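You operate a simulated robot arm through the tools that you are given. There is no shell and no other tool. Be economical: measure what you need, move in short steps, check, and stop when the job is done.

The job below is to be done with a simulated robot arm. You get a single attempt, and the scene is never put back.

TASK
Put the blue bag in box 27, close it and save line 27 on the key pad.

The check looks at the end state, three seconds after you hand in, the way a careful person would. Anything else that was tipped, shoved, dropped, spilled or broken makes it a failure.

THE ROBOT
A 7-joint arm with a two-finger parallel gripper, fixed in place. Base frame: the origin is at the foot of the arm, x ahead of it, y to its left, z up; the work surface is at about z = 0. Readings come in m, rad, newtons and seconds.
With the tool pointing down near the work surface it reaches from about 0.22 to 0.58 m from the base axis. Its first joint turns from -1.152 to 1.152 rad. Payload 2.5 kg.
The TCP is the grasp point between the finger pads, 0.023 m short of the fingertips. In the tool frame z runs along the fingers and y along their closing line. Largest opening 0.094 m; finger width 0.038, thickness 0.01; the body of the gripper, 0.054 by 0.096 m, starts 0.039 m behind the TCP.
Orientation is told as [roll, pitch, yaw] about the base's x, y, z axes, in that order, counted from this pose: with the fingers straight down and closing along the base's y, the tool's x points along the base's -x, its y along +y and its z along -z.

THE INTERFACE
- The arm moves only by the tool send_rows. Its argument "steps" is a list of rows, each an object of numbers (a shift or turn left out is 0, a gripper value left out holds the last): "dx", "dy", "dz": the shift along the base's x, y, z in units of 300 mm (1.0 is 300 mm); "wx", "wy", "wz": the turn, a rotation vector about the base's x, y, z in units of 180 degrees (1.0 is 180 degrees); "hand": the opening, from 0 (shut) to 1 (fully open). In form: [{"dx": .., "dy": .., "dz": .., "wx": .., "wy": .., "wz": .., "hand": ..}, ...]. A call has 1 to 10 rows; each row is the pose to reach, as a shift and turn from the pose commanded when the call began. A call with a number of a shift or a turn outside -1 to 1 is refused whole. A row lasts 0.2 s, in which the tool goes at most 0.05 m and 0.15 rad; a call with a longer step from one row to the next is refused whole, and so is a gripper value outside its range. A pose out of reach is approached as far as the arm can. The call stops where the force on the tool passes 90 N (or 10 N more than at its start, if that is more) or the arm is blocked; 0.2 s more then pass. Each finger travels about 0.108 m/s and halts on what it meets, pressing with about 41 N; the grip force reading is that of the motor and also rises with nothing between the fingers. The clock runs only during rows and for 0.2 s after the last one: add rows that repeat a pose to give the fingers time. The reply holds the time, the measured pose of the TCP, the force on the tool along the base axes, the opening and the grip force, in the units named above and with some noise, with the torque about the TCP (base axes, N m) and any sound that the robot's microphone picked up.
- Cameras (640 x 400 px; columns grow to the right, rows downward): "scene" is fixed at [0.131, -0.4277, 0.5251]; the picture's right is [0.66, -0.75, 0.00], its down [-0.55, -0.48, -0.69] and it looks along [0.52, 0.45, -0.73] (base axes); focal length 214 px, centre (320, 200). "wrist" rides on the gripper at [0.086, 0.016, -0.074] in the tool frame; the picture's right is [-0.18, 0.98, 0.00], its down [-0.58, -0.11, -0.81] and it looks along [-0.79, -0.15, 0.59] (tool axes); focal length 243 px, centre (320, 200). There is no depth. A picture from a camera that has moved, and an enlarged one, comes with that camera's place and axes in the base frame and with its lens.
- snapshot(camera): a new picture of that camera. No time passes.
- close_up(camera, box): a new picture of the part [left, top, right, bottom] of that camera's present view, enlarged. No time passes.
- finish_job(): hands the job in; it is judged then, once.

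Work in short steps. Places have to be worked out from the pictures, the camera data and where the tool is seen: move nearer, look again, correct. Check each grasp and each placing, and mend what went wrong. You have 120 turns and 76 pictures in all, those below and enlarged ones among them. Open the gripper and draw the arm clear of the work before you hand the job in, unless the task says otherwise; then end with one line.

The tools are called after "Call:" by a JSON object that holds its "name" and its "arguments". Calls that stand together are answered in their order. send_rows: Moves the arm, as the interface text tells. Its arguments: {"type":"object","properties":{"steps":{"type":"array","items":{"type":"object","properties":{"dx":{"type":"number"},"dy":{"type":"number"},"dz":{"type":"number"},"wx":{"type":"number"},"wy":{"type":"number"},"wz":{"type":"number"},"hand":{"type":"number"}}}}},"required":["steps"]} The other tools are called the same way: snapshot (camera) takes a picture; close_up (camera, box) takes an enlarged picture of a part of a camera's view; finish_job () hands the job in.

At the start:

```text
time_s: 0.0
position: [0.3037, 0.0534, 0.3937]
tool_rot: [0.0, 0.0, 0.0]
force: [-0.3, -0.4, -0.2]
ft_torque: [0.01, 0.02, -0.01]
gripper_width: 0.0942
finger_force: 0.0
```

scene: 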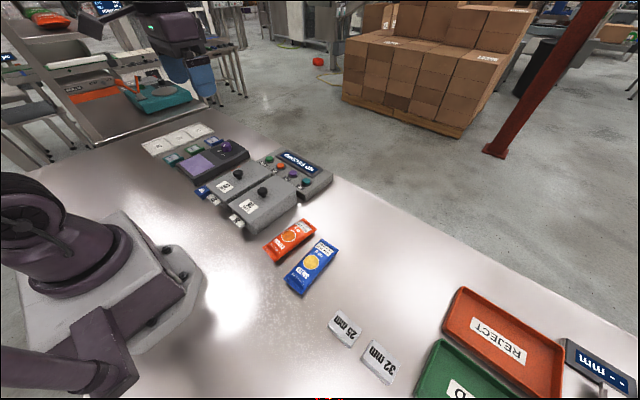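
wrist: 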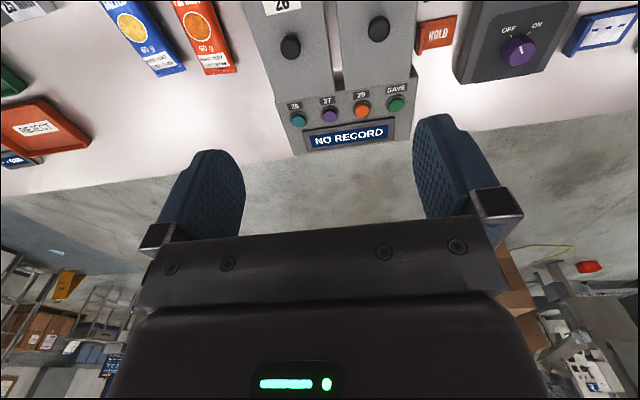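

I'll start by enlarging the boxes and keypad area to see what they look like.

Call:
{"name": "close_up", "arguments": {"camera": "scene", "box": [130, 110, 350, 250]}}

Call:
{"name": "close_up", "arguments": {"camera": "wrist", "box": [80, 0, 640, 180]}}

```text
2.86 times, centred on (240, 180) of scene
camera zoom: at [0.131, -0.4277, 0.5251], right [0.66, -0.75, 0.0], down [-0.55, -0.48, -0.69], along [0.52, 0.45, -0.73], focal length 613 px, centre (549, 257)
```

zoom: 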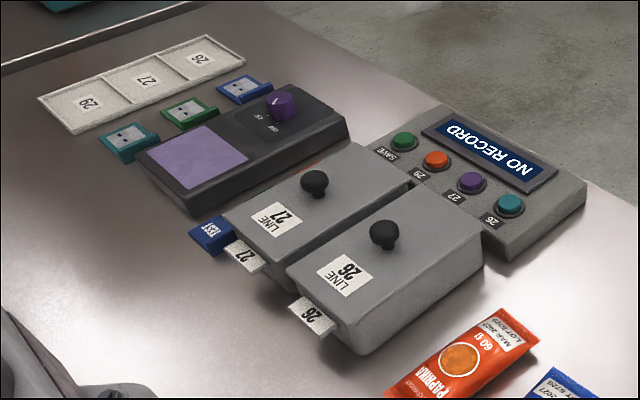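

```text
1.14 times, centred on (360, 90) of wrist
camera zoom: at [0.2178, 0.0697, 0.4681], right [0.18, 0.98, 0.0], down [0.58, -0.11, 0.81], along [0.79, -0.15, -0.59], focal length 277 px, centre (274, 326)
```

zoom: 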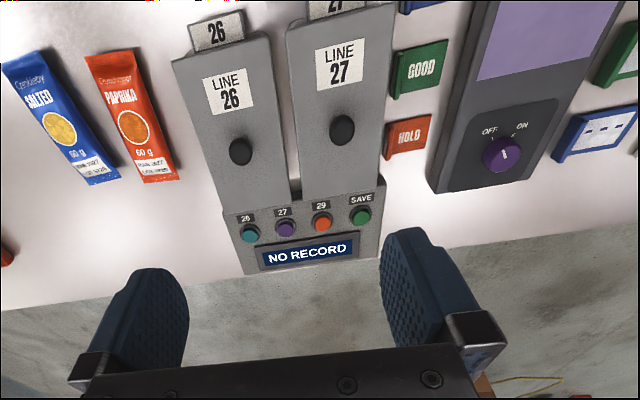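

Knob 27 is near (0.364, 0.13, 0.07), knob 26 is near (0.364, 0.0), and the blue bag is near (0.31, -0.25). I'll move back a little to see the boxes from the side nearer the base.

Call:
{"name": "send_rows", "arguments": {"steps": [{"dx": -0.1, "dy": 0.08, "dz": -0.08}, {"dx": -0.2, "dy": 0.15, "dz": -0.16}, {"dx": -0.25, "dy": 0.15, "dz": -0.3}, {"dx": -0.25, "dy": 0.15, "dz": -0.3}]}}

Call:
{"name": "snapshot", "arguments": {"camera": "wrist"}}

```text
time_s: 1.0
position: [0.2289, 0.0986, 0.3044]
tool_rot: [0.001, -0.002, -0.001]
force: [0.3, 0.0, 0.1]
ft_torque: [0.0, 0.0, 0.0]
gripper_width: 0.094
finger_force: 0.1
```

```text
71 pictures are left
camera wrist: at [0.1426, 0.1149, 0.3783], right [0.18, 0.98, 0.0], down [0.58, -0.11, 0.81], along [0.79, -0.15, -0.59], focal length 243 px, centre (320, 200)
```

wrist: 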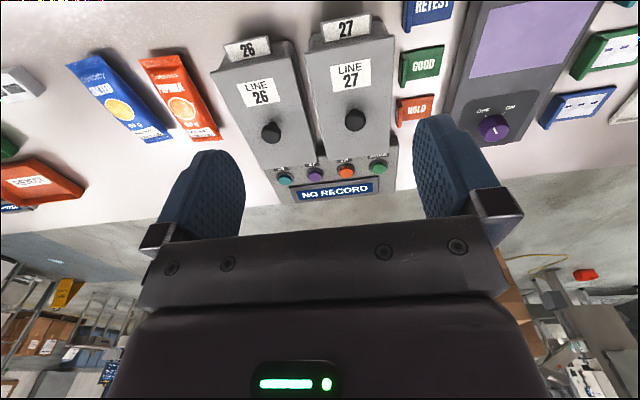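

Call:
{"name": "close_up", "arguments": {"camera": "wrist", "box": [200, 10, 440, 210]}}

Call:
{"name": "close_up", "arguments": {"camera": "scene", "box": [190, 140, 310, 240]}}

```text
2.00 times, centred on (320, 110) of wrist
camera zoom: at [0.1426, 0.1149, 0.3783], right [0.18, 0.98, 0.0], down [0.58, -0.11, 0.81], along [0.79, -0.15, -0.59], focal length 485 px, centre (320, 380)
```

zoom: 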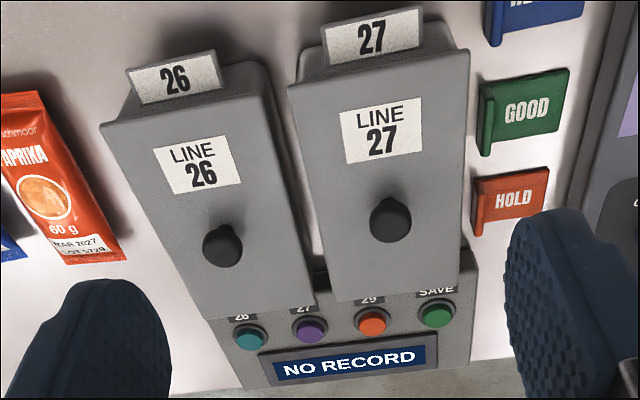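

```text
4.00 times, centred on (250, 190) of scene
camera zoom: at [0.131, -0.4277, 0.5251], right [0.66, -0.75, 0.0], down [-0.55, -0.48, -0.69], along [0.52, 0.45, -0.73], focal length 858 px, centre (600, 240)
```

zoom: 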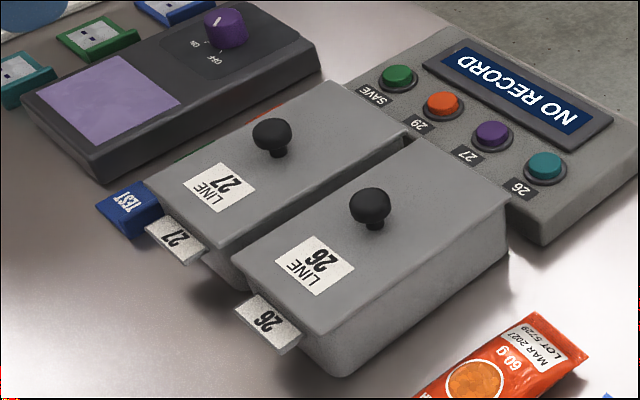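

The lids look like knobbed covers, about 0.185 x 0.107 m with the top at z≈0.06, and the knob ball is at about (0.36, 0.122, 0.084). I'll go above knob 27 and check before going down.

Call:
{"name": "send_rows", "arguments": {"steps": [{"dx": 0.1, "dy": 0.02, "dz": -0.1}, {"dx": 0.2, "dy": 0.04, "dz": -0.2}, {"dx": 0.3, "dy": 0.06, "dz": -0.3}, {"dx": 0.4, "dy": 0.08, "dz": -0.4}, {"dx": 0.44, "dy": 0.08, "dz": -0.5}, {"dx": 0.44, "dy": 0.08, "dz": -0.5}]}}

Call:
{"name": "snapshot", "arguments": {"camera": "wrist"}}

Call:
{"name": "snapshot", "arguments": {"camera": "scene"}}

```text
time_s: 2.4
position: [0.3623, 0.1235, 0.154]
tool_rot: [0.0, -0.002, 0.001]
force: [-0.7, -0.3, -0.4]
ft_torque: [-0.01, 0.01, 0.0]
gripper_width: 0.094
finger_force: 0.0
```

```text
68 pictures are left
camera wrist: at [0.2749, 0.1391, 0.2277], right [0.18, 0.98, 0.0], down [0.58, -0.11, 0.81], along [0.79, -0.15, -0.59], focal length 243 px, centre (320, 200)
```

wrist: 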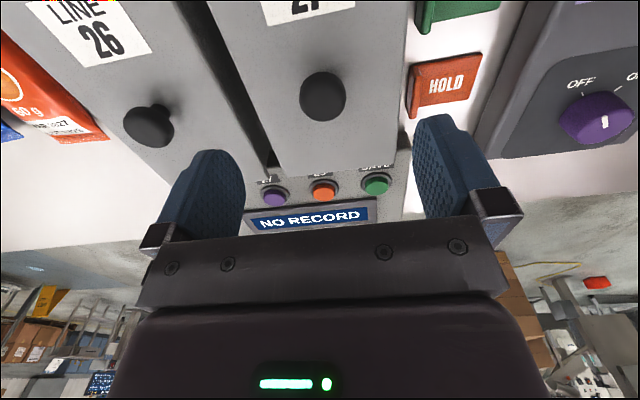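

```text
67 pictures are left
```

scene: 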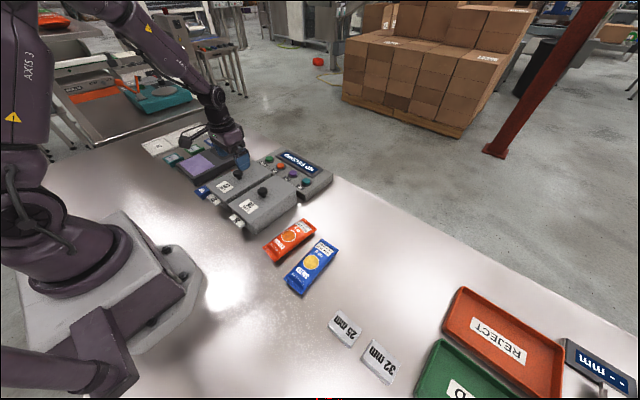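

The knob is at about (0.359, 0.125), right under the gripper. I'll go down to z≈0.088 with the hand open, then close.

Call:
{"name": "send_rows", "arguments": {"steps": [{"dx": -0.01, "dy": 0.005, "dz": -0.11, "hand": 1}, {"dx": -0.01, "dy": 0.005, "dz": -0.18}, {"dx": -0.01, "dy": 0.005, "dz": -0.22}, {"dx": -0.01, "dy": 0.005, "dz": -0.22}, {"dx": -0.01, "dy": 0.005, "dz": -0.22, "hand": 0}, {"dx": -0.01, "dy": 0.005, "dz": -0.22, "hand": 0}, {"dx": -0.01, "dy": 0.005, "dz": -0.22, "hand": 0}]}}

Call:
{"name": "snapshot", "arguments": {"camera": "wrist"}}

```text
time_s: 4.0
position: [0.3597, 0.1245, 0.0898]
tool_rot: [0.002, -0.003, -0.001]
force: [3.8, 3.7, 13.6]
ft_torque: [-0.21, -0.04, 0.1]
gripper_width: 0.0286
finger_force: 40.9
```

```text
66 pictures are left
camera wrist: at [0.2718, 0.1409, 0.162], right [0.18, 0.98, 0.0], down [0.58, -0.11, 0.81], along [0.79, -0.15, -0.59], focal length 243 px, centre (320, 200)
```

wrist: 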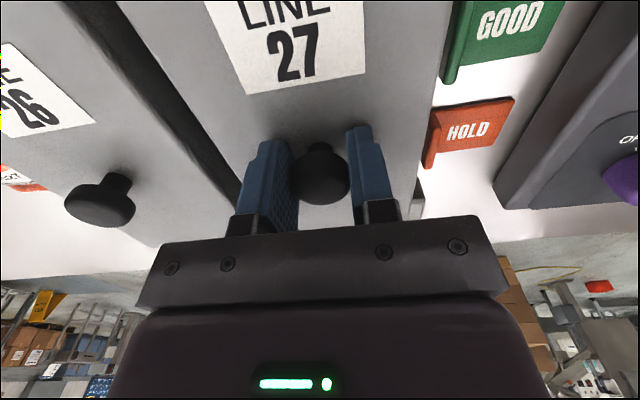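

The knob is gripped at an opening of 0.0286. I'll lift 20 mm gently to learn how the lid moves.

Call:
{"name": "send_rows", "arguments": {"steps": [{"dz": 0.02}, {"dz": 0.04}, {"dz": 0.065}, {"dz": 0.065}]}}

Call:
{"name": "close_up", "arguments": {"camera": "scene", "box": [190, 100, 340, 230]}}

Call:
{"name": "snapshot", "arguments": {"camera": "wrist"}}

```text
time_s: 5.0
position: [0.3579, 0.1239, 0.1087]
tool_rot: [0.001, 0.001, -0.001]
force: [0.0, -0.2, -0.4]
ft_torque: [0.03, 0.0, 0.06]
gripper_width: 0.0285
finger_force: 40.6
heard: snap
```

```text
3.08 times, centred on (265, 165) of scene
camera zoom: at [0.131, -0.4277, 0.5251], right [0.66, -0.75, 0.0], down [-0.55, -0.48, -0.69], along [0.52, 0.45, -0.73], focal length 660 px, centre (489, 308)
```

zoom: 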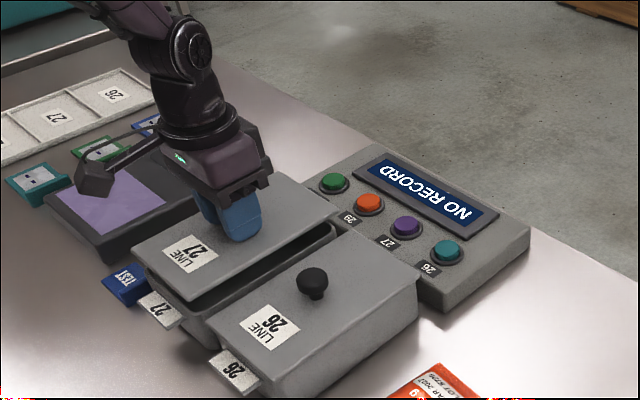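

```text
64 pictures are left
camera wrist: at [0.2714, 0.1398, 0.1817], right [0.18, 0.98, 0.0], down [0.58, -0.11, 0.81], along [0.79, -0.15, -0.59], focal length 243 px, centre (320, 200)
```

wrist: 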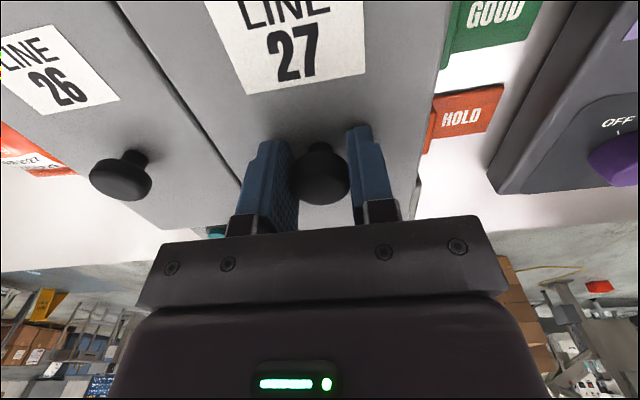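

The lid snapped off and comes away freely. I'll carry it up and over to the free area behind the bags, turning it 90° so it can rest at about (0.475, -0.22).

Call:
{"name": "send_rows", "arguments": {"steps": [{"dz": 0.14}, {"dz": 0.28}, {"dz": 0.4}, {"dx": 0.0352, "dy": -0.1043, "dz": 0.4, "wz": -0.0455}, {"dx": 0.0704, "dy": -0.2086, "dz": 0.4, "wz": -0.091}, {"dx": 0.1056, "dy": -0.3129, "dz": 0.4, "wz": -0.1365}, {"dx": 0.1408, "dy": -0.4172, "dz": 0.4, "wz": -0.182}, {"dx": 0.176, "dy": -0.5215, "dz": 0.4, "wz": -0.2275}, {"dx": 0.2112, "dy": -0.6258, "dz": 0.4, "wz": -0.273}, {"dx": 0.2464, "dy": -0.7301, "dz": 0.4, "wz": -0.3185}]}}

Call:
{"name": "snapshot", "arguments": {"camera": "scene"}}

```text
time_s: 7.2
position: [0.4319, -0.0955, 0.229]
tool_rot: [0.0, 0.0, -1.003]
force: [-0.8, -1.5, -0.8]
ft_torque: [-0.02, 0.03, 0.01]
gripper_width: 0.029
finger_force: 41.2
```

```text
63 pictures are left
```

scene: 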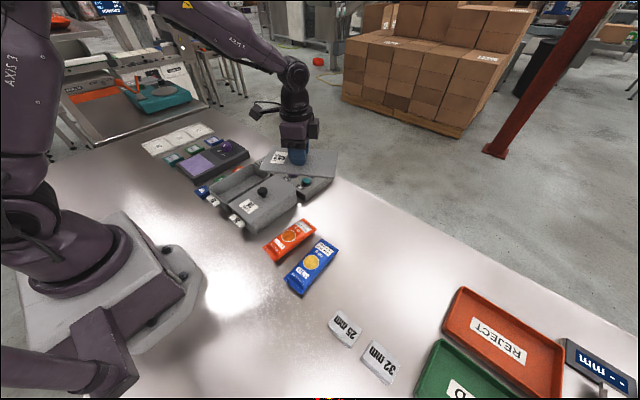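

The lid hangs level. I'll finish the transfer and the turn, then lower to just above the table.

Call:
{"name": "send_rows", "arguments": {"steps": [{"dx": 0.036, "dy": -0.104, "wz": -0.0455}, {"dx": 0.072, "dy": -0.208, "wz": -0.091}, {"dx": 0.108, "dy": -0.312, "wz": -0.1365}, {"dx": 0.143, "dy": -0.415, "wz": -0.1815}, {"dx": 0.143, "dy": -0.415, "dz": -0.13, "wz": -0.1815}, {"dx": 0.143, "dy": -0.415, "dz": -0.26, "wz": -0.1815}, {"dx": 0.143, "dy": -0.415, "dz": -0.4, "wz": -0.1815}, {"dx": 0.143, "dy": -0.415, "dz": -0.5, "wz": -0.1815}, {"dx": 0.143, "dy": -0.415, "dz": -0.5, "wz": -0.1815}]}}

Call:
{"name": "close_up", "arguments": {"camera": "scene", "box": [230, 130, 430, 310]}}

```text
time_s: 9.2
position: [0.475, -0.2189, 0.0771]
tool_rot: [0.001, -0.002, -1.572]
force: [0.3, -0.1, -0.6]
ft_torque: [0.01, 0.01, 0.0]
gripper_width: 0.0284
finger_force: 41.0
```

```text
2.22 times, centred on (330, 220) of scene
camera zoom: at [0.131, -0.4277, 0.5251], right [0.66, -0.75, 0.0], down [-0.55, -0.48, -0.69], along [0.52, 0.45, -0.73], focal length 477 px, centre (298, 156)
```

zoom: 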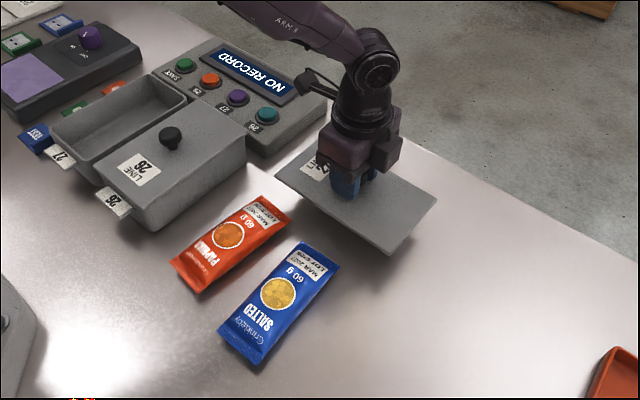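

The lid is a flat plate, and there is clear table beneath it. I'll lower it further in small steps, watching the force.

Call:
{"name": "send_rows", "arguments": {"steps": [{"dz": -0.05}, {"dz": -0.09}, {"dz": -0.11}, {"dz": -0.12}, {"dz": -0.12}]}}

Call:
{"name": "close_up", "arguments": {"camera": "scene", "box": [300, 150, 440, 280]}}

```text
time_s: 10.4
position: [0.4754, -0.22, 0.0407]
tool_rot: [-0.001, -0.001, -1.57]
force: [0.4, -0.7, -0.4]
ft_torque: [-0.01, 0.03, -0.02]
gripper_width: 0.0285
finger_force: 40.9
```

```text
3.08 times, centred on (370, 215) of scene
camera zoom: at [0.131, -0.4277, 0.5251], right [0.66, -0.75, 0.0], down [-0.55, -0.48, -0.69], along [0.52, 0.45, -0.73], focal length 660 px, centre (166, 154)
```

zoom: 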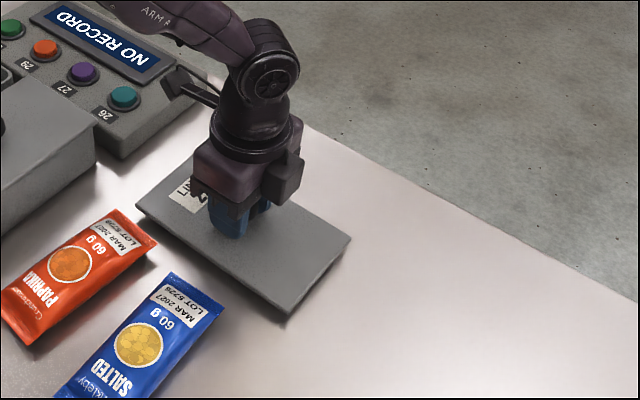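

No contact yet at z=0.041, so I'll go on in 2 mm steps.

Call:
{"name": "send_rows", "arguments": {"steps": [{"dz": -0.008}, {"dz": -0.016}, {"dz": -0.024}, {"dz": -0.024}]}}

```text
time_s: 11.4
position: [0.4755, -0.2194, 0.0352]
tool_rot: [0.001, -0.002, -1.571]
force: [-0.9, -0.7, 7.2]
ft_torque: [-0.09, 0.28, -0.03]
gripper_width: 0.0287
finger_force: 40.8
```

The lid touches the table (7 N). I'll open and rise.

Call:
{"name": "send_rows", "arguments": {"steps": [{"hand": 0.5}, {"hand": 1}, {"hand": 1}, {"hand": 1, "dz": 0.1}, {"dz": 0.25}, {"dz": 0.4}, {"dz": 0.5}, {"dz": 0.5}]}}

Call:
{"name": "snapshot", "arguments": {"camera": "scene"}}

Call:
{"name": "snapshot", "arguments": {"camera": "wrist"}}

```text
time_s: 13.2
position: [0.4753, -0.2206, 0.1845]
tool_rot: [0.0, 0.0, -1.569]
force: [-0.2, -0.7, -0.5]
ft_torque: [-0.01, -0.02, 0.01]
gripper_width: 0.0939
finger_force: 0.2
```

```text
60 pictures are left
```

scene: 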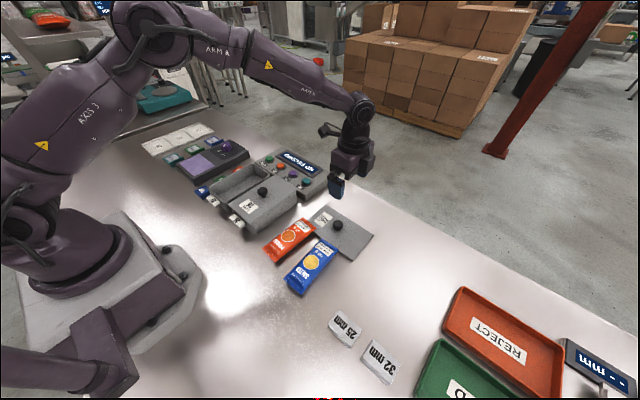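

```text
59 pictures are left
camera wrist: at [0.4917, -0.1332, 0.258], right [0.98, -0.18, 0.0], down [-0.11, -0.58, 0.81], along [-0.15, -0.79, -0.59], focal length 243 px, centre (320, 200)
```

wrist: 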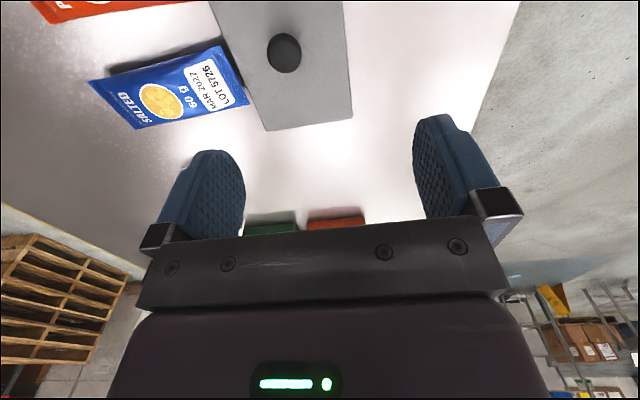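

The lid lies flat. The bag centre is at about (0.313, -0.241), 0.147 x 0.059 m, with a yaw of about +0.044 rad. I'll turn back and move over it with a partly closed hand.

Call:
{"name": "send_rows", "arguments": {"steps": [{"wz": 0.0467, "dx": -0.054, "dy": -0.007, "hand": 0.83}, {"wz": 0.0934, "dx": -0.108, "dy": -0.014}, {"wz": 0.1401, "dx": -0.162, "dy": -0.021}, {"wz": 0.1868, "dx": -0.216, "dy": -0.028}, {"wz": 0.2335, "dx": -0.27, "dy": -0.035}, {"wz": 0.2802, "dx": -0.324, "dy": -0.042}, {"wz": 0.3269, "dx": -0.378, "dy": -0.049}, {"wz": 0.3736, "dx": -0.432, "dy": -0.056}, {"wz": 0.4203, "dx": -0.486, "dy": -0.063}, {"wz": 0.467, "dx": -0.54, "dy": -0.07}]}}

Call:
{"name": "send_rows", "arguments": {"steps": [{"wz": 0.0467, "dz": -0.05}, {"wz": 0.0467, "dz": -0.15}, {"wz": 0.0467, "dz": -0.2}, {"wz": 0.0467, "dz": -0.2}]}}

Call:
{"name": "snapshot", "arguments": {"camera": "wrist"}}

```text
time_s: 15.4
position: [0.3115, -0.2406, 0.1851]
tool_rot: [-0.001, -0.001, -0.097]
force: [0.0, 0.5, 0.4]
ft_torque: [-0.04, -0.02, 0.01]
gripper_width: 0.0781
finger_force: 0.0
```

```text
time_s: 16.4
position: [0.3129, -0.2405, 0.1257]
tool_rot: [0.0, 0.001, 0.043]
force: [-0.2, 0.9, 0.3]
ft_torque: [0.0, 0.03, -0.01]
gripper_width: 0.0778
finger_force: 0.0
```

```text
58 pictures are left
camera wrist: at [0.2256, -0.2276, 0.1987], right [0.14, 0.99, 0.0], down [0.59, -0.08, 0.81], along [0.8, -0.11, -0.59], focal length 243 px, centre (320, 200)
```

wrist: 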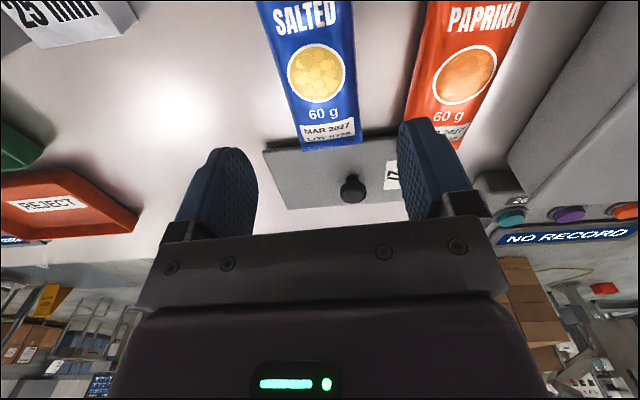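

The lid seems to have slid about 3 cm toward -x on release, so its edge is now close to the bag's end. I'll take closer looks before gripping.

Call:
{"name": "close_up", "arguments": {"camera": "wrist", "box": [240, 60, 480, 220]}}

Call:
{"name": "close_up", "arguments": {"camera": "scene", "box": [250, 180, 400, 310]}}

```text
2.50 times, centred on (360, 140) of wrist
camera zoom: at [0.2256, -0.2276, 0.1987], right [0.14, 0.99, 0.0], down [0.59, -0.08, 0.81], along [0.8, -0.11, -0.59], focal length 606 px, centre (220, 350)
```

zoom: 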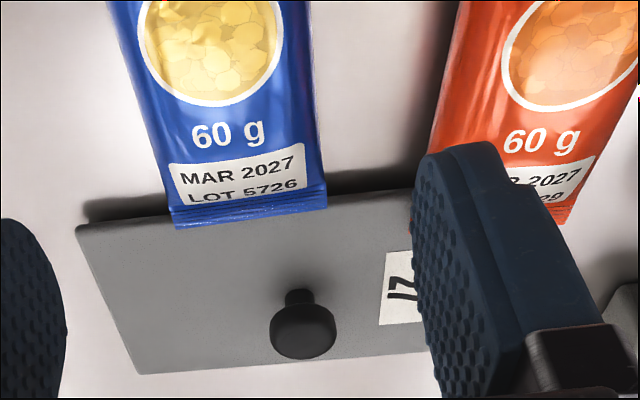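

```text
3.08 times, centred on (325, 245) of scene
camera zoom: at [0.131, -0.4277, 0.5251], right [0.66, -0.75, 0.0], down [-0.55, -0.48, -0.69], along [0.52, 0.45, -0.73], focal length 660 px, centre (305, 62)
```

zoom: 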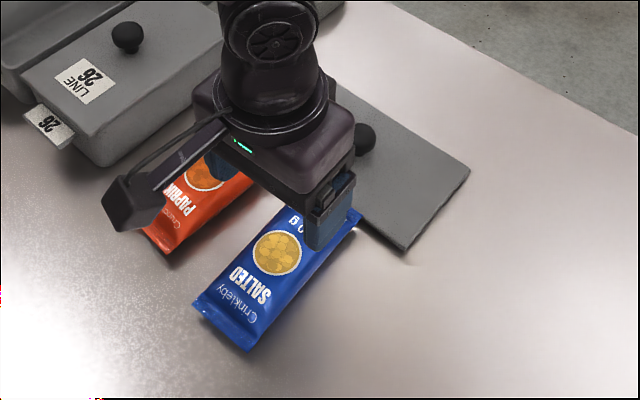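

The lid may also be touching the orange bag's far end. I'll raise the arm to see both bags without obstruction.

Call:
{"name": "send_rows", "arguments": {"steps": [{"dz": 0.16}, {"dz": 0.32, "dx": -0.05, "dy": 0.1}, {"dz": 0.48, "dx": -0.1, "dy": 0.2}, {"dz": 0.6, "dx": -0.15, "dy": 0.3}, {"dz": 0.6, "dx": -0.15, "dy": 0.3}]}}

Call:
{"name": "close_up", "arguments": {"camera": "scene", "box": [250, 180, 400, 310]}}

Call:
{"name": "close_up", "arguments": {"camera": "wrist", "box": [120, 0, 420, 200]}}

```text
refused: row 2 steps farther than a row can; nothing moved
```

```text
3.08 times, centred on (325, 245) of scene
camera zoom: at [0.131, -0.4277, 0.5251], right [0.66, -0.75, 0.0], down [-0.55, -0.48, -0.69], along [0.52, 0.45, -0.73], focal length 660 px, centre (305, 62)
```

zoom: 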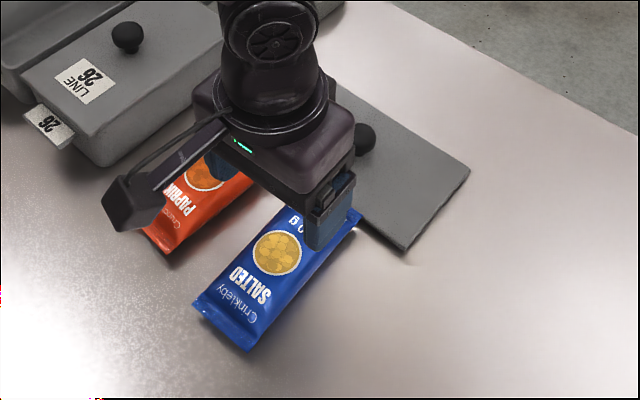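

```text
2.00 times, centred on (270, 100) of wrist
camera zoom: at [0.2256, -0.2276, 0.1987], right [0.14, 0.99, 0.0], down [0.59, -0.08, 0.81], along [0.8, -0.11, -0.59], focal length 485 px, centre (420, 400)
```

zoom: 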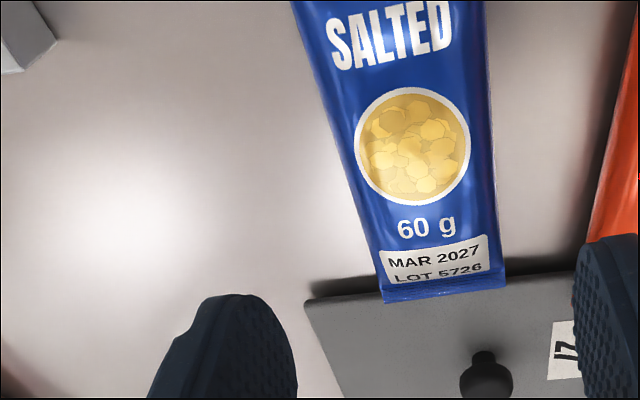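

That step was too long and was refused, so I'll send it again with smaller steps.

Call:
{"name": "send_rows", "arguments": {"steps": [{"dz": 0.14}, {"dz": 0.26, "dx": -0.03, "dy": 0.07}, {"dz": 0.38, "dx": -0.06, "dy": 0.14}, {"dz": 0.5, "dx": -0.1, "dy": 0.22}, {"dz": 0.6, "dx": -0.15, "dy": 0.3}, {"dz": 0.6, "dx": -0.15, "dy": 0.3}]}}

Call:
{"name": "close_up", "arguments": {"camera": "scene", "box": [250, 180, 400, 310]}}

Call:
{"name": "snapshot", "arguments": {"camera": "wrist"}}

```text
time_s: 17.8
position: [0.2686, -0.1495, 0.306]
tool_rot: [0.001, 0.001, 0.044]
force: [-0.3, -0.3, 0.2]
ft_torque: [0.03, 0.05, 0.02]
gripper_width: 0.0781
finger_force: 0.0
```

```text
3.08 times, centred on (325, 245) of scene
camera zoom: at [0.131, -0.4277, 0.5251], right [0.66, -0.75, 0.0], down [-0.55, -0.48, -0.69], along [0.52, 0.45, -0.73], focal length 660 px, centre (305, 62)
```

zoom: 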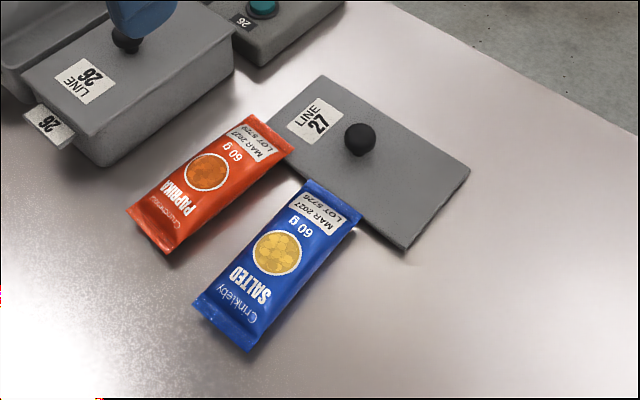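

```text
52 pictures are left
camera wrist: at [0.1808, -0.137, 0.3788], right [0.14, 0.99, 0.0], down [0.59, -0.08, 0.81], along [0.8, -0.11, -0.59], focal length 243 px, centre (320, 200)
```

wrist: 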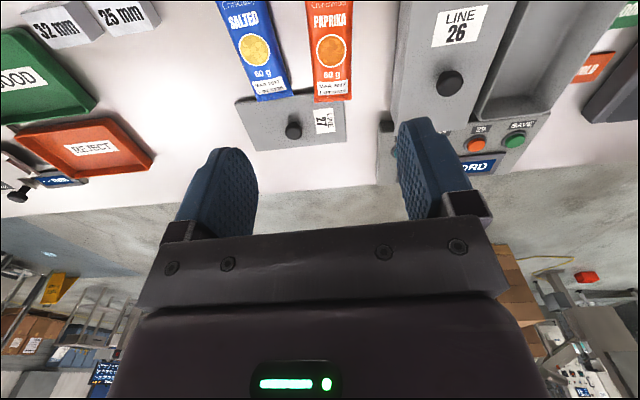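

The orange bag hasn't moved; the bag ends just lie over the lid's edge. I'll go back over the blue bag and down around it, and grip it.

Call:
{"name": "send_rows", "arguments": {"steps": [{"dx": 0.05, "dy": -0.1, "dz": -0.1}, {"dx": 0.1, "dy": -0.2, "dz": -0.2}, {"dx": 0.15, "dy": -0.3, "dz": -0.3}, {"dx": 0.15, "dy": -0.3, "dz": -0.45}, {"dx": 0.15, "dy": -0.3, "dz": -0.6}, {"dx": 0.15, "dy": -0.3, "dz": -0.74}, {"dx": 0.15, "dy": -0.3, "dz": -0.86}, {"dx": 0.15, "dy": -0.3, "dz": -0.92}, {"dx": 0.15, "dy": -0.3, "dz": -0.92}]}}

Call:
{"name": "send_rows", "arguments": {"steps": [{"hand": 0.7}, {"hand": 0.5}, {"hand": 0.4}, {"hand": 0.4}]}}

Call:
{"name": "snapshot", "arguments": {"camera": "wrist"}}

Call:
{"name": "close_up", "arguments": {"camera": "scene", "box": [250, 180, 400, 310]}}

```text
time_s: 19.8
position: [0.3127, -0.2397, 0.0275]
tool_rot: [0.002, 0.001, 0.044]
force: [0.5, 0.5, -0.1]
ft_torque: [0.01, 0.01, 0.02]
gripper_width: 0.0782
finger_force: 0.1
```

```text
time_s: 20.8
position: [0.3129, -0.2411, 0.0273]
tool_rot: [0.0, 0.002, 0.044]
force: [-0.4, -0.4, -0.7]
ft_torque: [0.01, -0.03, 0.07]
gripper_width: 0.0586
finger_force: 40.6
```

```text
51 pictures are left
camera wrist: at [0.2256, -0.2276, 0.1015], right [0.14, 0.99, 0.0], down [0.59, -0.08, 0.81], along [0.8, -0.11, -0.59], focal length 243 px, centre (320, 200)
```

wrist: 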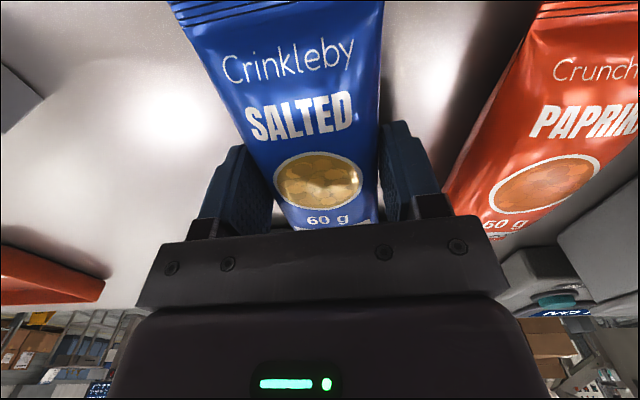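

```text
3.08 times, centred on (325, 245) of scene
camera zoom: at [0.131, -0.4277, 0.5251], right [0.66, -0.75, 0.0], down [-0.55, -0.48, -0.69], along [0.52, 0.45, -0.73], focal length 660 px, centre (305, 62)
```

zoom: 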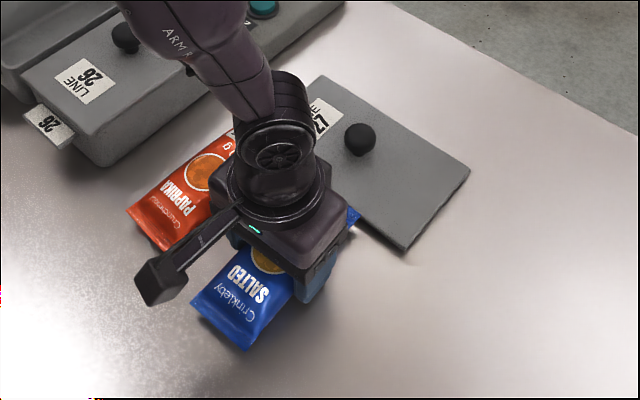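

Gripped at 0.0586. I'll lift straight up and look.

Call:
{"name": "send_rows", "arguments": {"steps": [{"dz": 0.1}, {"dz": 0.25}, {"dz": 0.4}, {"dz": 0.55}, {"dz": 0.6}, {"dz": 0.6}]}}

Call:
{"name": "snapshot", "arguments": {"camera": "scene"}}

Call:
{"name": "snapshot", "arguments": {"camera": "wrist"}}

```text
time_s: 22.2
position: [0.3131, -0.2407, 0.209]
tool_rot: [0.0, -0.002, 0.043]
force: [0.6, 0.0, -0.3]
ft_torque: [0.0, -0.02, 0.01]
gripper_width: 0.0589
finger_force: 41.0
```

```text
49 pictures are left
```

scene: 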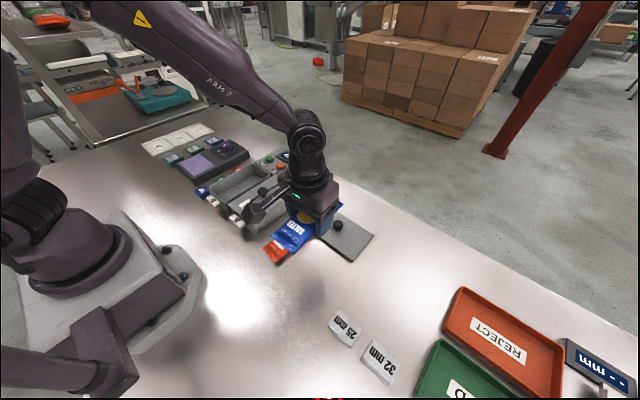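

```text
48 pictures are left
camera wrist: at [0.2262, -0.2275, 0.2828], right [0.14, 0.99, 0.0], down [0.59, -0.08, 0.81], along [0.8, -0.11, -0.59], focal length 243 px, centre (320, 200)
```

wrist: 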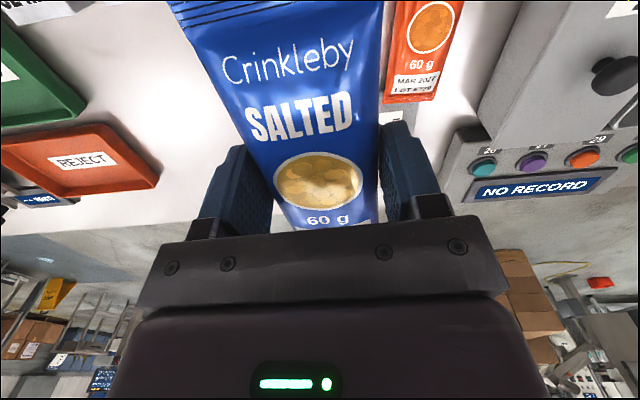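

The bag is held level. I'll carry it over box 27, turning to yaw 0 on the way.

Call:
{"name": "send_rows", "arguments": {"steps": [{"dx": 0.02, "dy": 0.14, "wz": -0.003}, {"dx": 0.04, "dy": 0.28, "wz": -0.006}, {"dx": 0.06, "dy": 0.42, "wz": -0.009}, {"dx": 0.08, "dy": 0.56, "wz": -0.012}, {"dx": 0.11, "dy": 0.7, "wz": -0.0137}, {"dx": 0.14, "dy": 0.84, "wz": -0.0137}, {"dx": 0.165, "dy": 0.98, "wz": -0.0137}]}}

Call:
{"name": "send_rows", "arguments": {"steps": [{"dy": 0.12}, {"dy": 0.238}, {"dy": 0.238}]}}

Call:
{"name": "snapshot", "arguments": {"camera": "wrist"}}

Call:
{"name": "close_up", "arguments": {"camera": "scene", "box": [190, 100, 340, 230]}}

```text
time_s: 23.8
position: [0.3646, 0.0547, 0.2082]
tool_rot: [0.0, 0.001, 0.0]
force: [-0.7, -0.7, -0.2]
ft_torque: [0.01, -0.01, -0.01]
gripper_width: 0.0589
finger_force: 41.4
```

```text
time_s: 24.6
position: [0.362, 0.1256, 0.2081]
tool_rot: [0.0, 0.0, -0.001]
force: [0.0, -0.3, 0.5]
ft_torque: [-0.02, 0.0, 0.02]
gripper_width: 0.0589
finger_force: 40.3
```

```text
47 pictures are left
camera wrist: at [0.276, 0.1419, 0.2819], right [0.18, 0.98, 0.0], down [0.58, -0.11, 0.81], along [0.79, -0.15, -0.59], focal length 243 px, centre (320, 200)
```

wrist: 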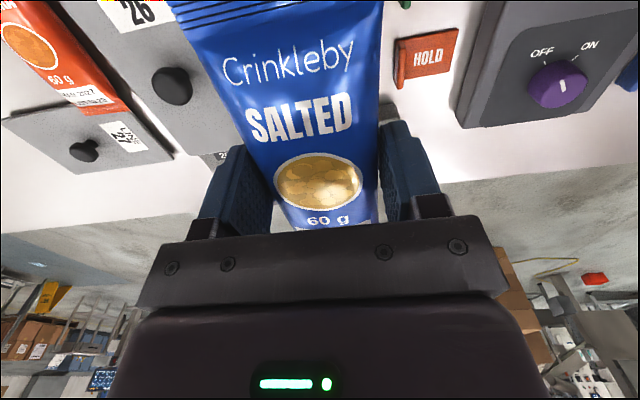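

```text
3.08 times, centred on (265, 165) of scene
camera zoom: at [0.131, -0.4277, 0.5251], right [0.66, -0.75, 0.0], down [-0.55, -0.48, -0.69], along [0.52, 0.45, -0.73], focal length 660 px, centre (489, 308)
```

zoom: 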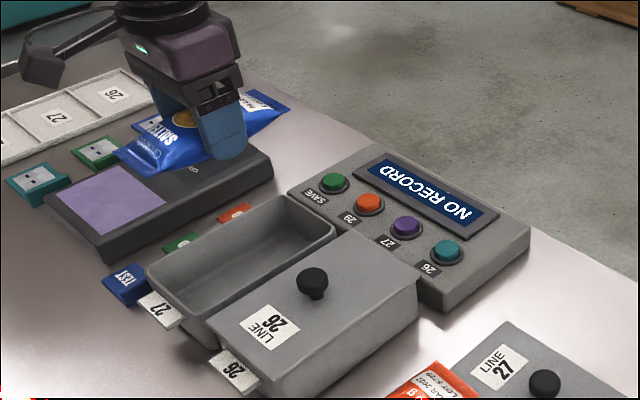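

The box is open at centre about (0.358, 0.123). The fit lengthwise is tight, so I'll lower to just above the rim and compare.

Call:
{"name": "send_rows", "arguments": {"steps": [{"dx": -0.013, "dy": -0.006, "dz": -0.12}, {"dx": -0.013, "dy": -0.006, "dz": -0.24}, {"dx": -0.013, "dy": -0.006, "dz": -0.35}, {"dx": -0.013, "dy": -0.006, "dz": -0.35}]}}

Call:
{"name": "snapshot", "arguments": {"camera": "wrist"}}

Call:
{"name": "close_up", "arguments": {"camera": "scene", "box": [190, 130, 310, 230]}}

```text
time_s: 25.6
position: [0.3594, 0.125, 0.1025]
tool_rot: [0.001, 0.0, -0.001]
force: [-0.3, 0.1, -0.4]
ft_torque: [0.04, -0.01, 0.03]
gripper_width: 0.059
finger_force: 40.8
```

```text
45 pictures are left
camera wrist: at [0.2725, 0.1401, 0.1769], right [0.18, 0.98, 0.0], down [0.58, -0.11, 0.81], along [0.79, -0.15, -0.59], focal length 243 px, centre (320, 200)
```

wrist: 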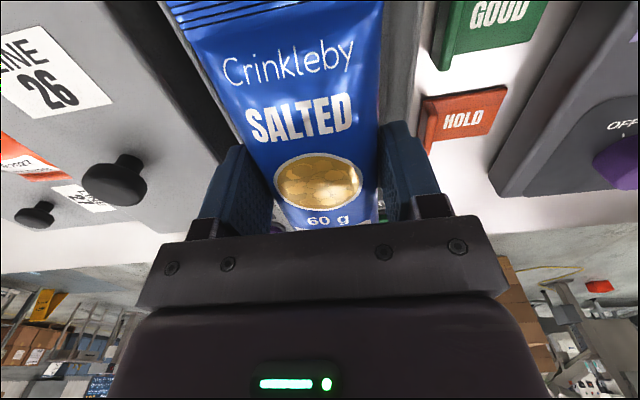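

```text
4.00 times, centred on (250, 180) of scene
camera zoom: at [0.131, -0.4277, 0.5251], right [0.66, -0.75, 0.0], down [-0.55, -0.48, -0.69], along [0.52, 0.45, -0.73], focal length 858 px, centre (600, 280)
```

zoom: 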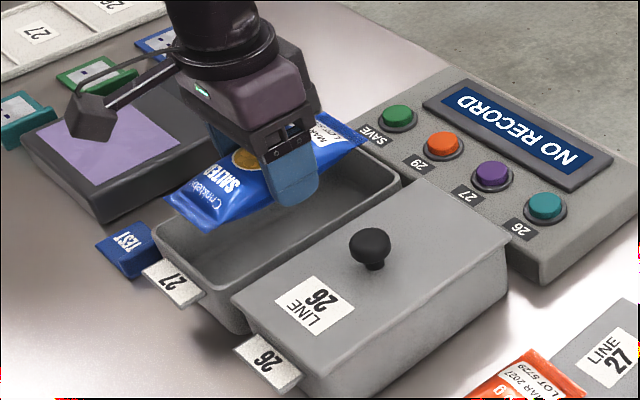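

The bag is centred over the opening. I'll nudge 2–3 mm and lower it into the box in stages, watching the force.

Call:
{"name": "send_rows", "arguments": {"steps": [{"dx": -0.006, "dy": -0.005, "dz": -0.05}, {"dx": -0.006, "dy": -0.005, "dz": -0.1}, {"dx": -0.006, "dy": -0.005, "dz": -0.15}, {"dx": -0.006, "dy": -0.005, "dz": -0.15}]}}

Call:
{"name": "close_up", "arguments": {"camera": "scene", "box": [190, 130, 310, 230]}}

Call:
{"name": "snapshot", "arguments": {"camera": "wrist"}}

```text
time_s: 26.6
position: [0.3567, 0.1221, 0.0572]
tool_rot: [-0.001, 0.0, 0.001]
force: [-0.8, 0.5, -0.9]
ft_torque: [-0.01, -0.02, 0.01]
gripper_width: 0.059
finger_force: 41.0
```

```text
4.00 times, centred on (250, 180) of scene
camera zoom: at [0.131, -0.4277, 0.5251], right [0.66, -0.75, 0.0], down [-0.55, -0.48, -0.69], along [0.52, 0.45, -0.73], focal length 858 px, centre (600, 280)
```

zoom: 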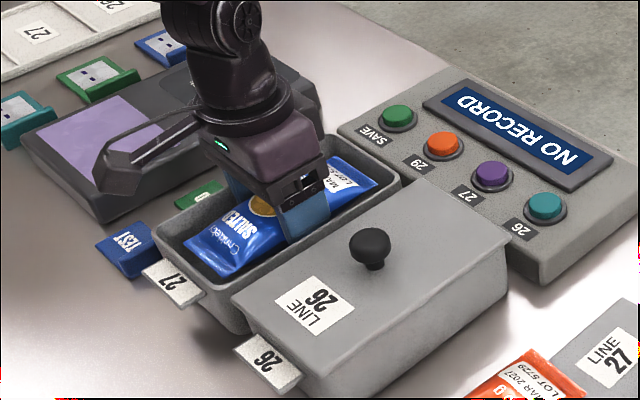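

```text
42 pictures are left
camera wrist: at [0.2705, 0.1379, 0.1317], right [0.18, 0.98, 0.0], down [0.58, -0.11, 0.81], along [0.79, -0.15, -0.59], focal length 243 px, centre (320, 200)
```

wrist: 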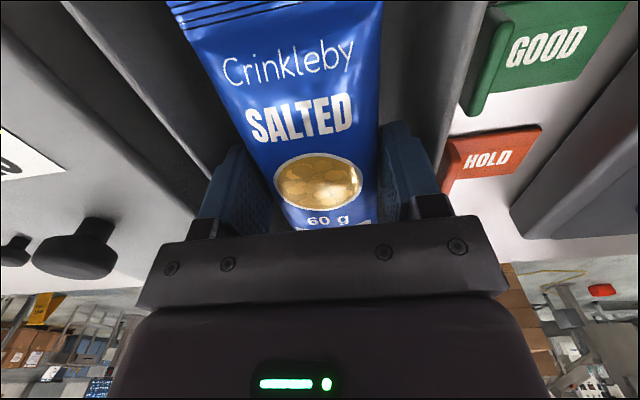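

It fits well. I'll go on down in small steps until it touches the floor of the box.

Call:
{"name": "send_rows", "arguments": {"steps": [{"dz": -0.02}, {"dz": -0.04}, {"dz": -0.06}, {"dz": -0.07}, {"dz": -0.07}]}}

```text
time_s: 27.8
position: [0.3571, 0.1218, 0.0372]
tool_rot: [0.0, 0.001, 0.0]
force: [-0.3, 0.4, -0.7]
ft_torque: [0.01, -0.02, -0.03]
gripper_width: 0.059
finger_force: 40.9
```

Call:
{"name": "send_rows", "arguments": {"steps": [{"dz": -0.01}, {"dz": -0.017}, {"dz": -0.017}]}}

Call:
{"name": "close_up", "arguments": {"camera": "scene", "box": [190, 130, 310, 230]}}

```text
time_s: 28.6
position: [0.3568, 0.1221, 0.0331]
tool_rot: [0.002, 0.001, 0.0]
force: [-5.8, -1.1, 21.3]
ft_torque: [-0.01, 0.17, 0.03]
gripper_width: 0.0589
finger_force: 41.1
```

```text
4.00 times, centred on (250, 180) of scene
camera zoom: at [0.1309, -0.4277, 0.5251], right [0.66, -0.75, 0.0], down [-0.55, -0.48, -0.69], along [0.52, 0.45, -0.73], focal length 858 px, centre (600, 280)
```

zoom: 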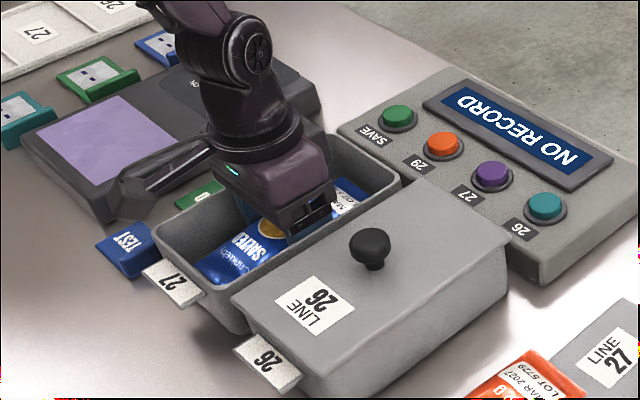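

The bag rests on the floor of the box. I'll relieve the pressure a little, open just about 9 mm inside the box, and rise slowly.

Call:
{"name": "send_rows", "arguments": {"steps": [{"dz": 0.004, "hand": 0.66}, {"dz": 0.004, "hand": 0.7}, {"dz": 0.004, "hand": 0.72}, {"dz": 0.004, "hand": 0.72}]}}

Call:
{"name": "send_rows", "arguments": {"steps": [{"dz": 0.05}, {"dz": 0.12}, {"dz": 0.25}, {"dz": 0.4}, {"dz": 0.55}, {"dz": 0.55}]}}

Call:
{"name": "snapshot", "arguments": {"camera": "wrist"}}

Call:
{"name": "close_up", "arguments": {"camera": "scene", "box": [190, 130, 310, 230]}}

```text
time_s: 29.6
position: [0.3569, 0.1201, 0.0338]
tool_rot: [0.001, 0.002, 0.0]
force: [0.0, 1.0, 0.3]
ft_torque: [0.04, -0.02, -0.04]
gripper_width: 0.0672
finger_force: 0.1
```

```text
time_s: 31.0
position: [0.3572, 0.1222, 0.1989]
tool_rot: [0.001, 0.0, 0.0]
force: [0.1, 0.2, 0.0]
ft_torque: [-0.01, -0.03, -0.01]
gripper_width: 0.0678
finger_force: 0.0
```

```text
40 pictures are left
camera wrist: at [0.2707, 0.1379, 0.2733], right [0.18, 0.98, 0.0], down [0.58, -0.11, 0.81], along [0.79, -0.15, -0.59], focal length 243 px, centre (320, 200)
```

wrist: 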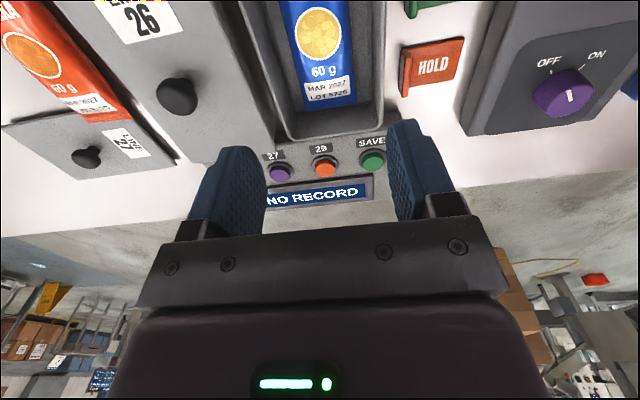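

```text
4.00 times, centred on (250, 180) of scene
camera zoom: at [0.131, -0.4277, 0.5251], right [0.66, -0.75, 0.0], down [-0.55, -0.48, -0.69], along [0.52, 0.45, -0.73], focal length 858 px, centre (600, 280)
```

zoom: 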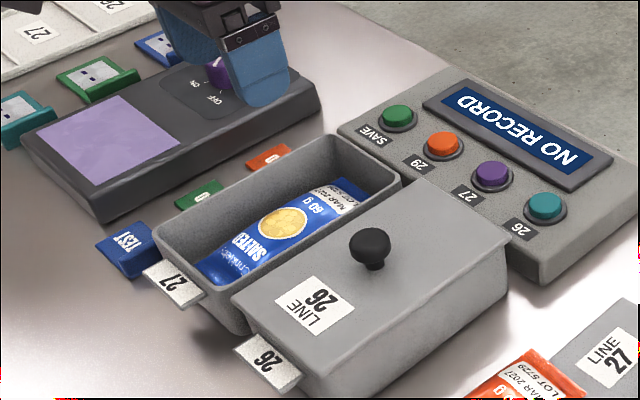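

The bag lies flat inside. Now I'll move back to the lid (knob at about (0.444, -0.22)), turning to -90° and opening the hand.

Call:
{"name": "send_rows", "arguments": {"steps": [{"dx": 0.026, "dy": -0.09, "wz": -0.0455, "hand": 0.8}, {"dx": 0.053, "dy": -0.18, "wz": -0.091}, {"dx": 0.079, "dy": -0.28, "wz": -0.1365}, {"dx": 0.106, "dy": -0.38, "wz": -0.182}, {"dx": 0.132, "dy": -0.48, "wz": -0.2275}, {"dx": 0.158, "dy": -0.58, "wz": -0.273}, {"dx": 0.185, "dy": -0.69, "wz": -0.3185}, {"dx": 0.211, "dy": -0.8, "wz": -0.364}, {"dx": 0.24, "dy": -0.9, "wz": -0.4095}, {"dx": 0.28, "dy": -1.0, "wz": -0.455}]}}

Call:
{"name": "send_rows", "arguments": {"steps": [{"dx": 0.005, "dy": -0.14, "wz": -0.045}, {"dx": 0.01, "dy": -0.14, "wz": -0.045}, {"dx": 0.01, "dy": -0.14, "wz": -0.045}]}}

Call:
{"name": "snapshot", "arguments": {"camera": "wrist"}}

Call:
{"name": "close_up", "arguments": {"camera": "scene", "box": [250, 170, 400, 300]}}

```text
time_s: 33.2
position: [0.4409, -0.1785, 0.199]
tool_rot: [-0.001, 0.0, -1.431]
force: [0.9, 0.3, 0.6]
ft_torque: [0.0, -0.02, 0.0]
gripper_width: 0.075
finger_force: 0.0
```

```text
time_s: 34.0
position: [0.4438, -0.2217, 0.1987]
tool_rot: [-0.002, 0.0, -1.573]
force: [0.1, -0.1, 0.2]
ft_torque: [-0.01, 0.0, -0.02]
gripper_width: 0.0752
finger_force: 0.1
```

```text
38 pictures are left
camera wrist: at [0.4602, -0.1346, 0.2724], right [0.98, -0.18, 0.0], down [-0.11, -0.58, 0.81], along [-0.15, -0.79, -0.59], focal length 243 px, centre (320, 200)
```

wrist: 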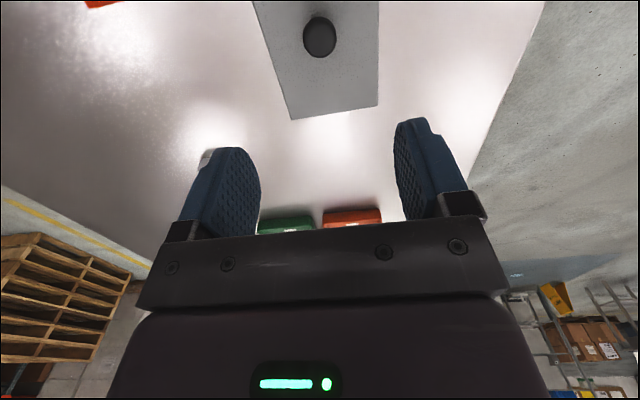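

```text
3.08 times, centred on (325, 235) of scene
camera zoom: at [0.131, -0.4277, 0.5251], right [0.66, -0.75, 0.0], down [-0.55, -0.48, -0.69], along [0.52, 0.45, -0.73], focal length 660 px, centre (305, 92)
```

zoom: 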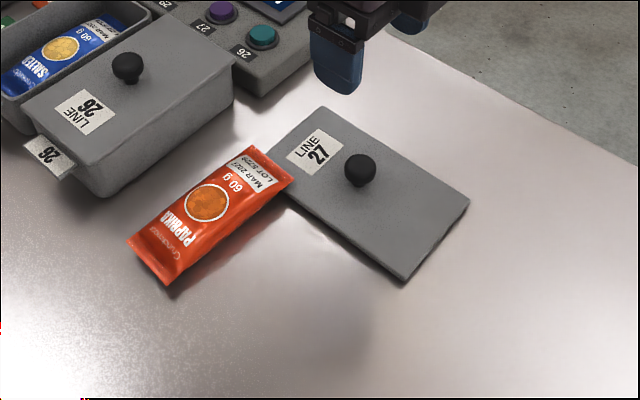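

The knob is exactly below, at (0.4437, -0.221). I'll go down to the same grip height as before (z≈0.036) and close.

Call:
{"name": "send_rows", "arguments": {"steps": [{"dz": -0.14}, {"dz": -0.28}, {"dz": -0.4}, {"dz": -0.49}, {"dz": -0.54}, {"dz": -0.54}, {"dz": -0.54, "hand": 0.5}, {"dz": -0.54, "hand": 0.2}, {"dz": -0.54, "hand": 0.2}, {"dz": -0.54, "hand": 0.2}]}}

Call:
{"name": "snapshot", "arguments": {"camera": "wrist"}}

```text
time_s: 36.2
position: [0.4429, -0.2218, 0.0379]
tool_rot: [0.0, 0.0, -1.57]
force: [-0.4, 0.0, -0.9]
ft_torque: [-0.03, 0.01, -0.02]
gripper_width: 0.0289
finger_force: 41.1
```

```text
36 pictures are left
camera wrist: at [0.4596, -0.1345, 0.1106], right [0.98, -0.18, 0.0], down [-0.11, -0.58, 0.81], along [-0.15, -0.79, -0.59], focal length 243 px, centre (320, 200)
```

wrist: 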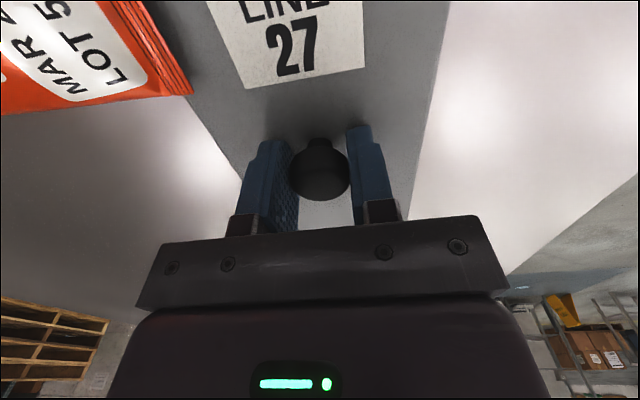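

The knob is gripped and the orange bag's end overlaps the lid edge a little. I'll slide the lid 35 mm in +x along the table first, so lifting doesn't disturb the bag.

Call:
{"name": "send_rows", "arguments": {"steps": [{"dx": 0.03}, {"dx": 0.06}, {"dx": 0.09}, {"dx": 0.115}, {"dx": 0.115}]}}

Call:
{"name": "close_up", "arguments": {"camera": "scene", "box": [250, 170, 400, 300]}}

Call:
{"name": "snapshot", "arguments": {"camera": "wrist"}}

```text
time_s: 37.4
position: [0.48, -0.2209, 0.0371]
tool_rot: [0.001, 0.0, -1.57]
force: [0.5, 0.3, 0.1]
ft_torque: [0.0, -0.03, 0.0]
gripper_width: 0.0286
finger_force: 41.4
```

```text
3.08 times, centred on (325, 235) of scene
camera zoom: at [0.131, -0.4277, 0.5251], right [0.66, -0.75, 0.0], down [-0.55, -0.48, -0.69], along [0.52, 0.45, -0.73], focal length 660 px, centre (305, 92)
```

zoom: 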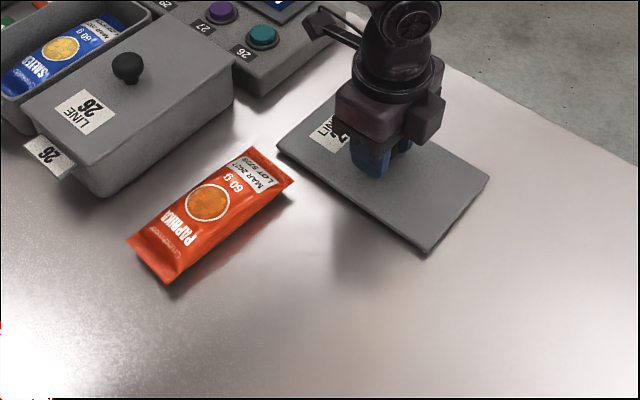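

```text
34 pictures are left
camera wrist: at [0.4951, -0.1341, 0.1105], right [0.98, -0.18, 0.0], down [-0.11, -0.58, 0.81], along [-0.15, -0.79, -0.59], focal length 243 px, centre (320, 200)
```

wrist: 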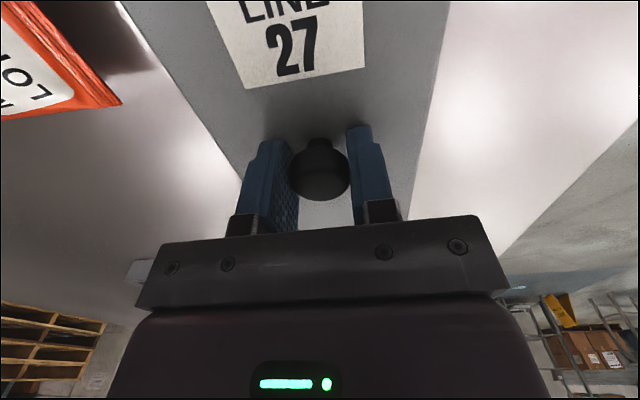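

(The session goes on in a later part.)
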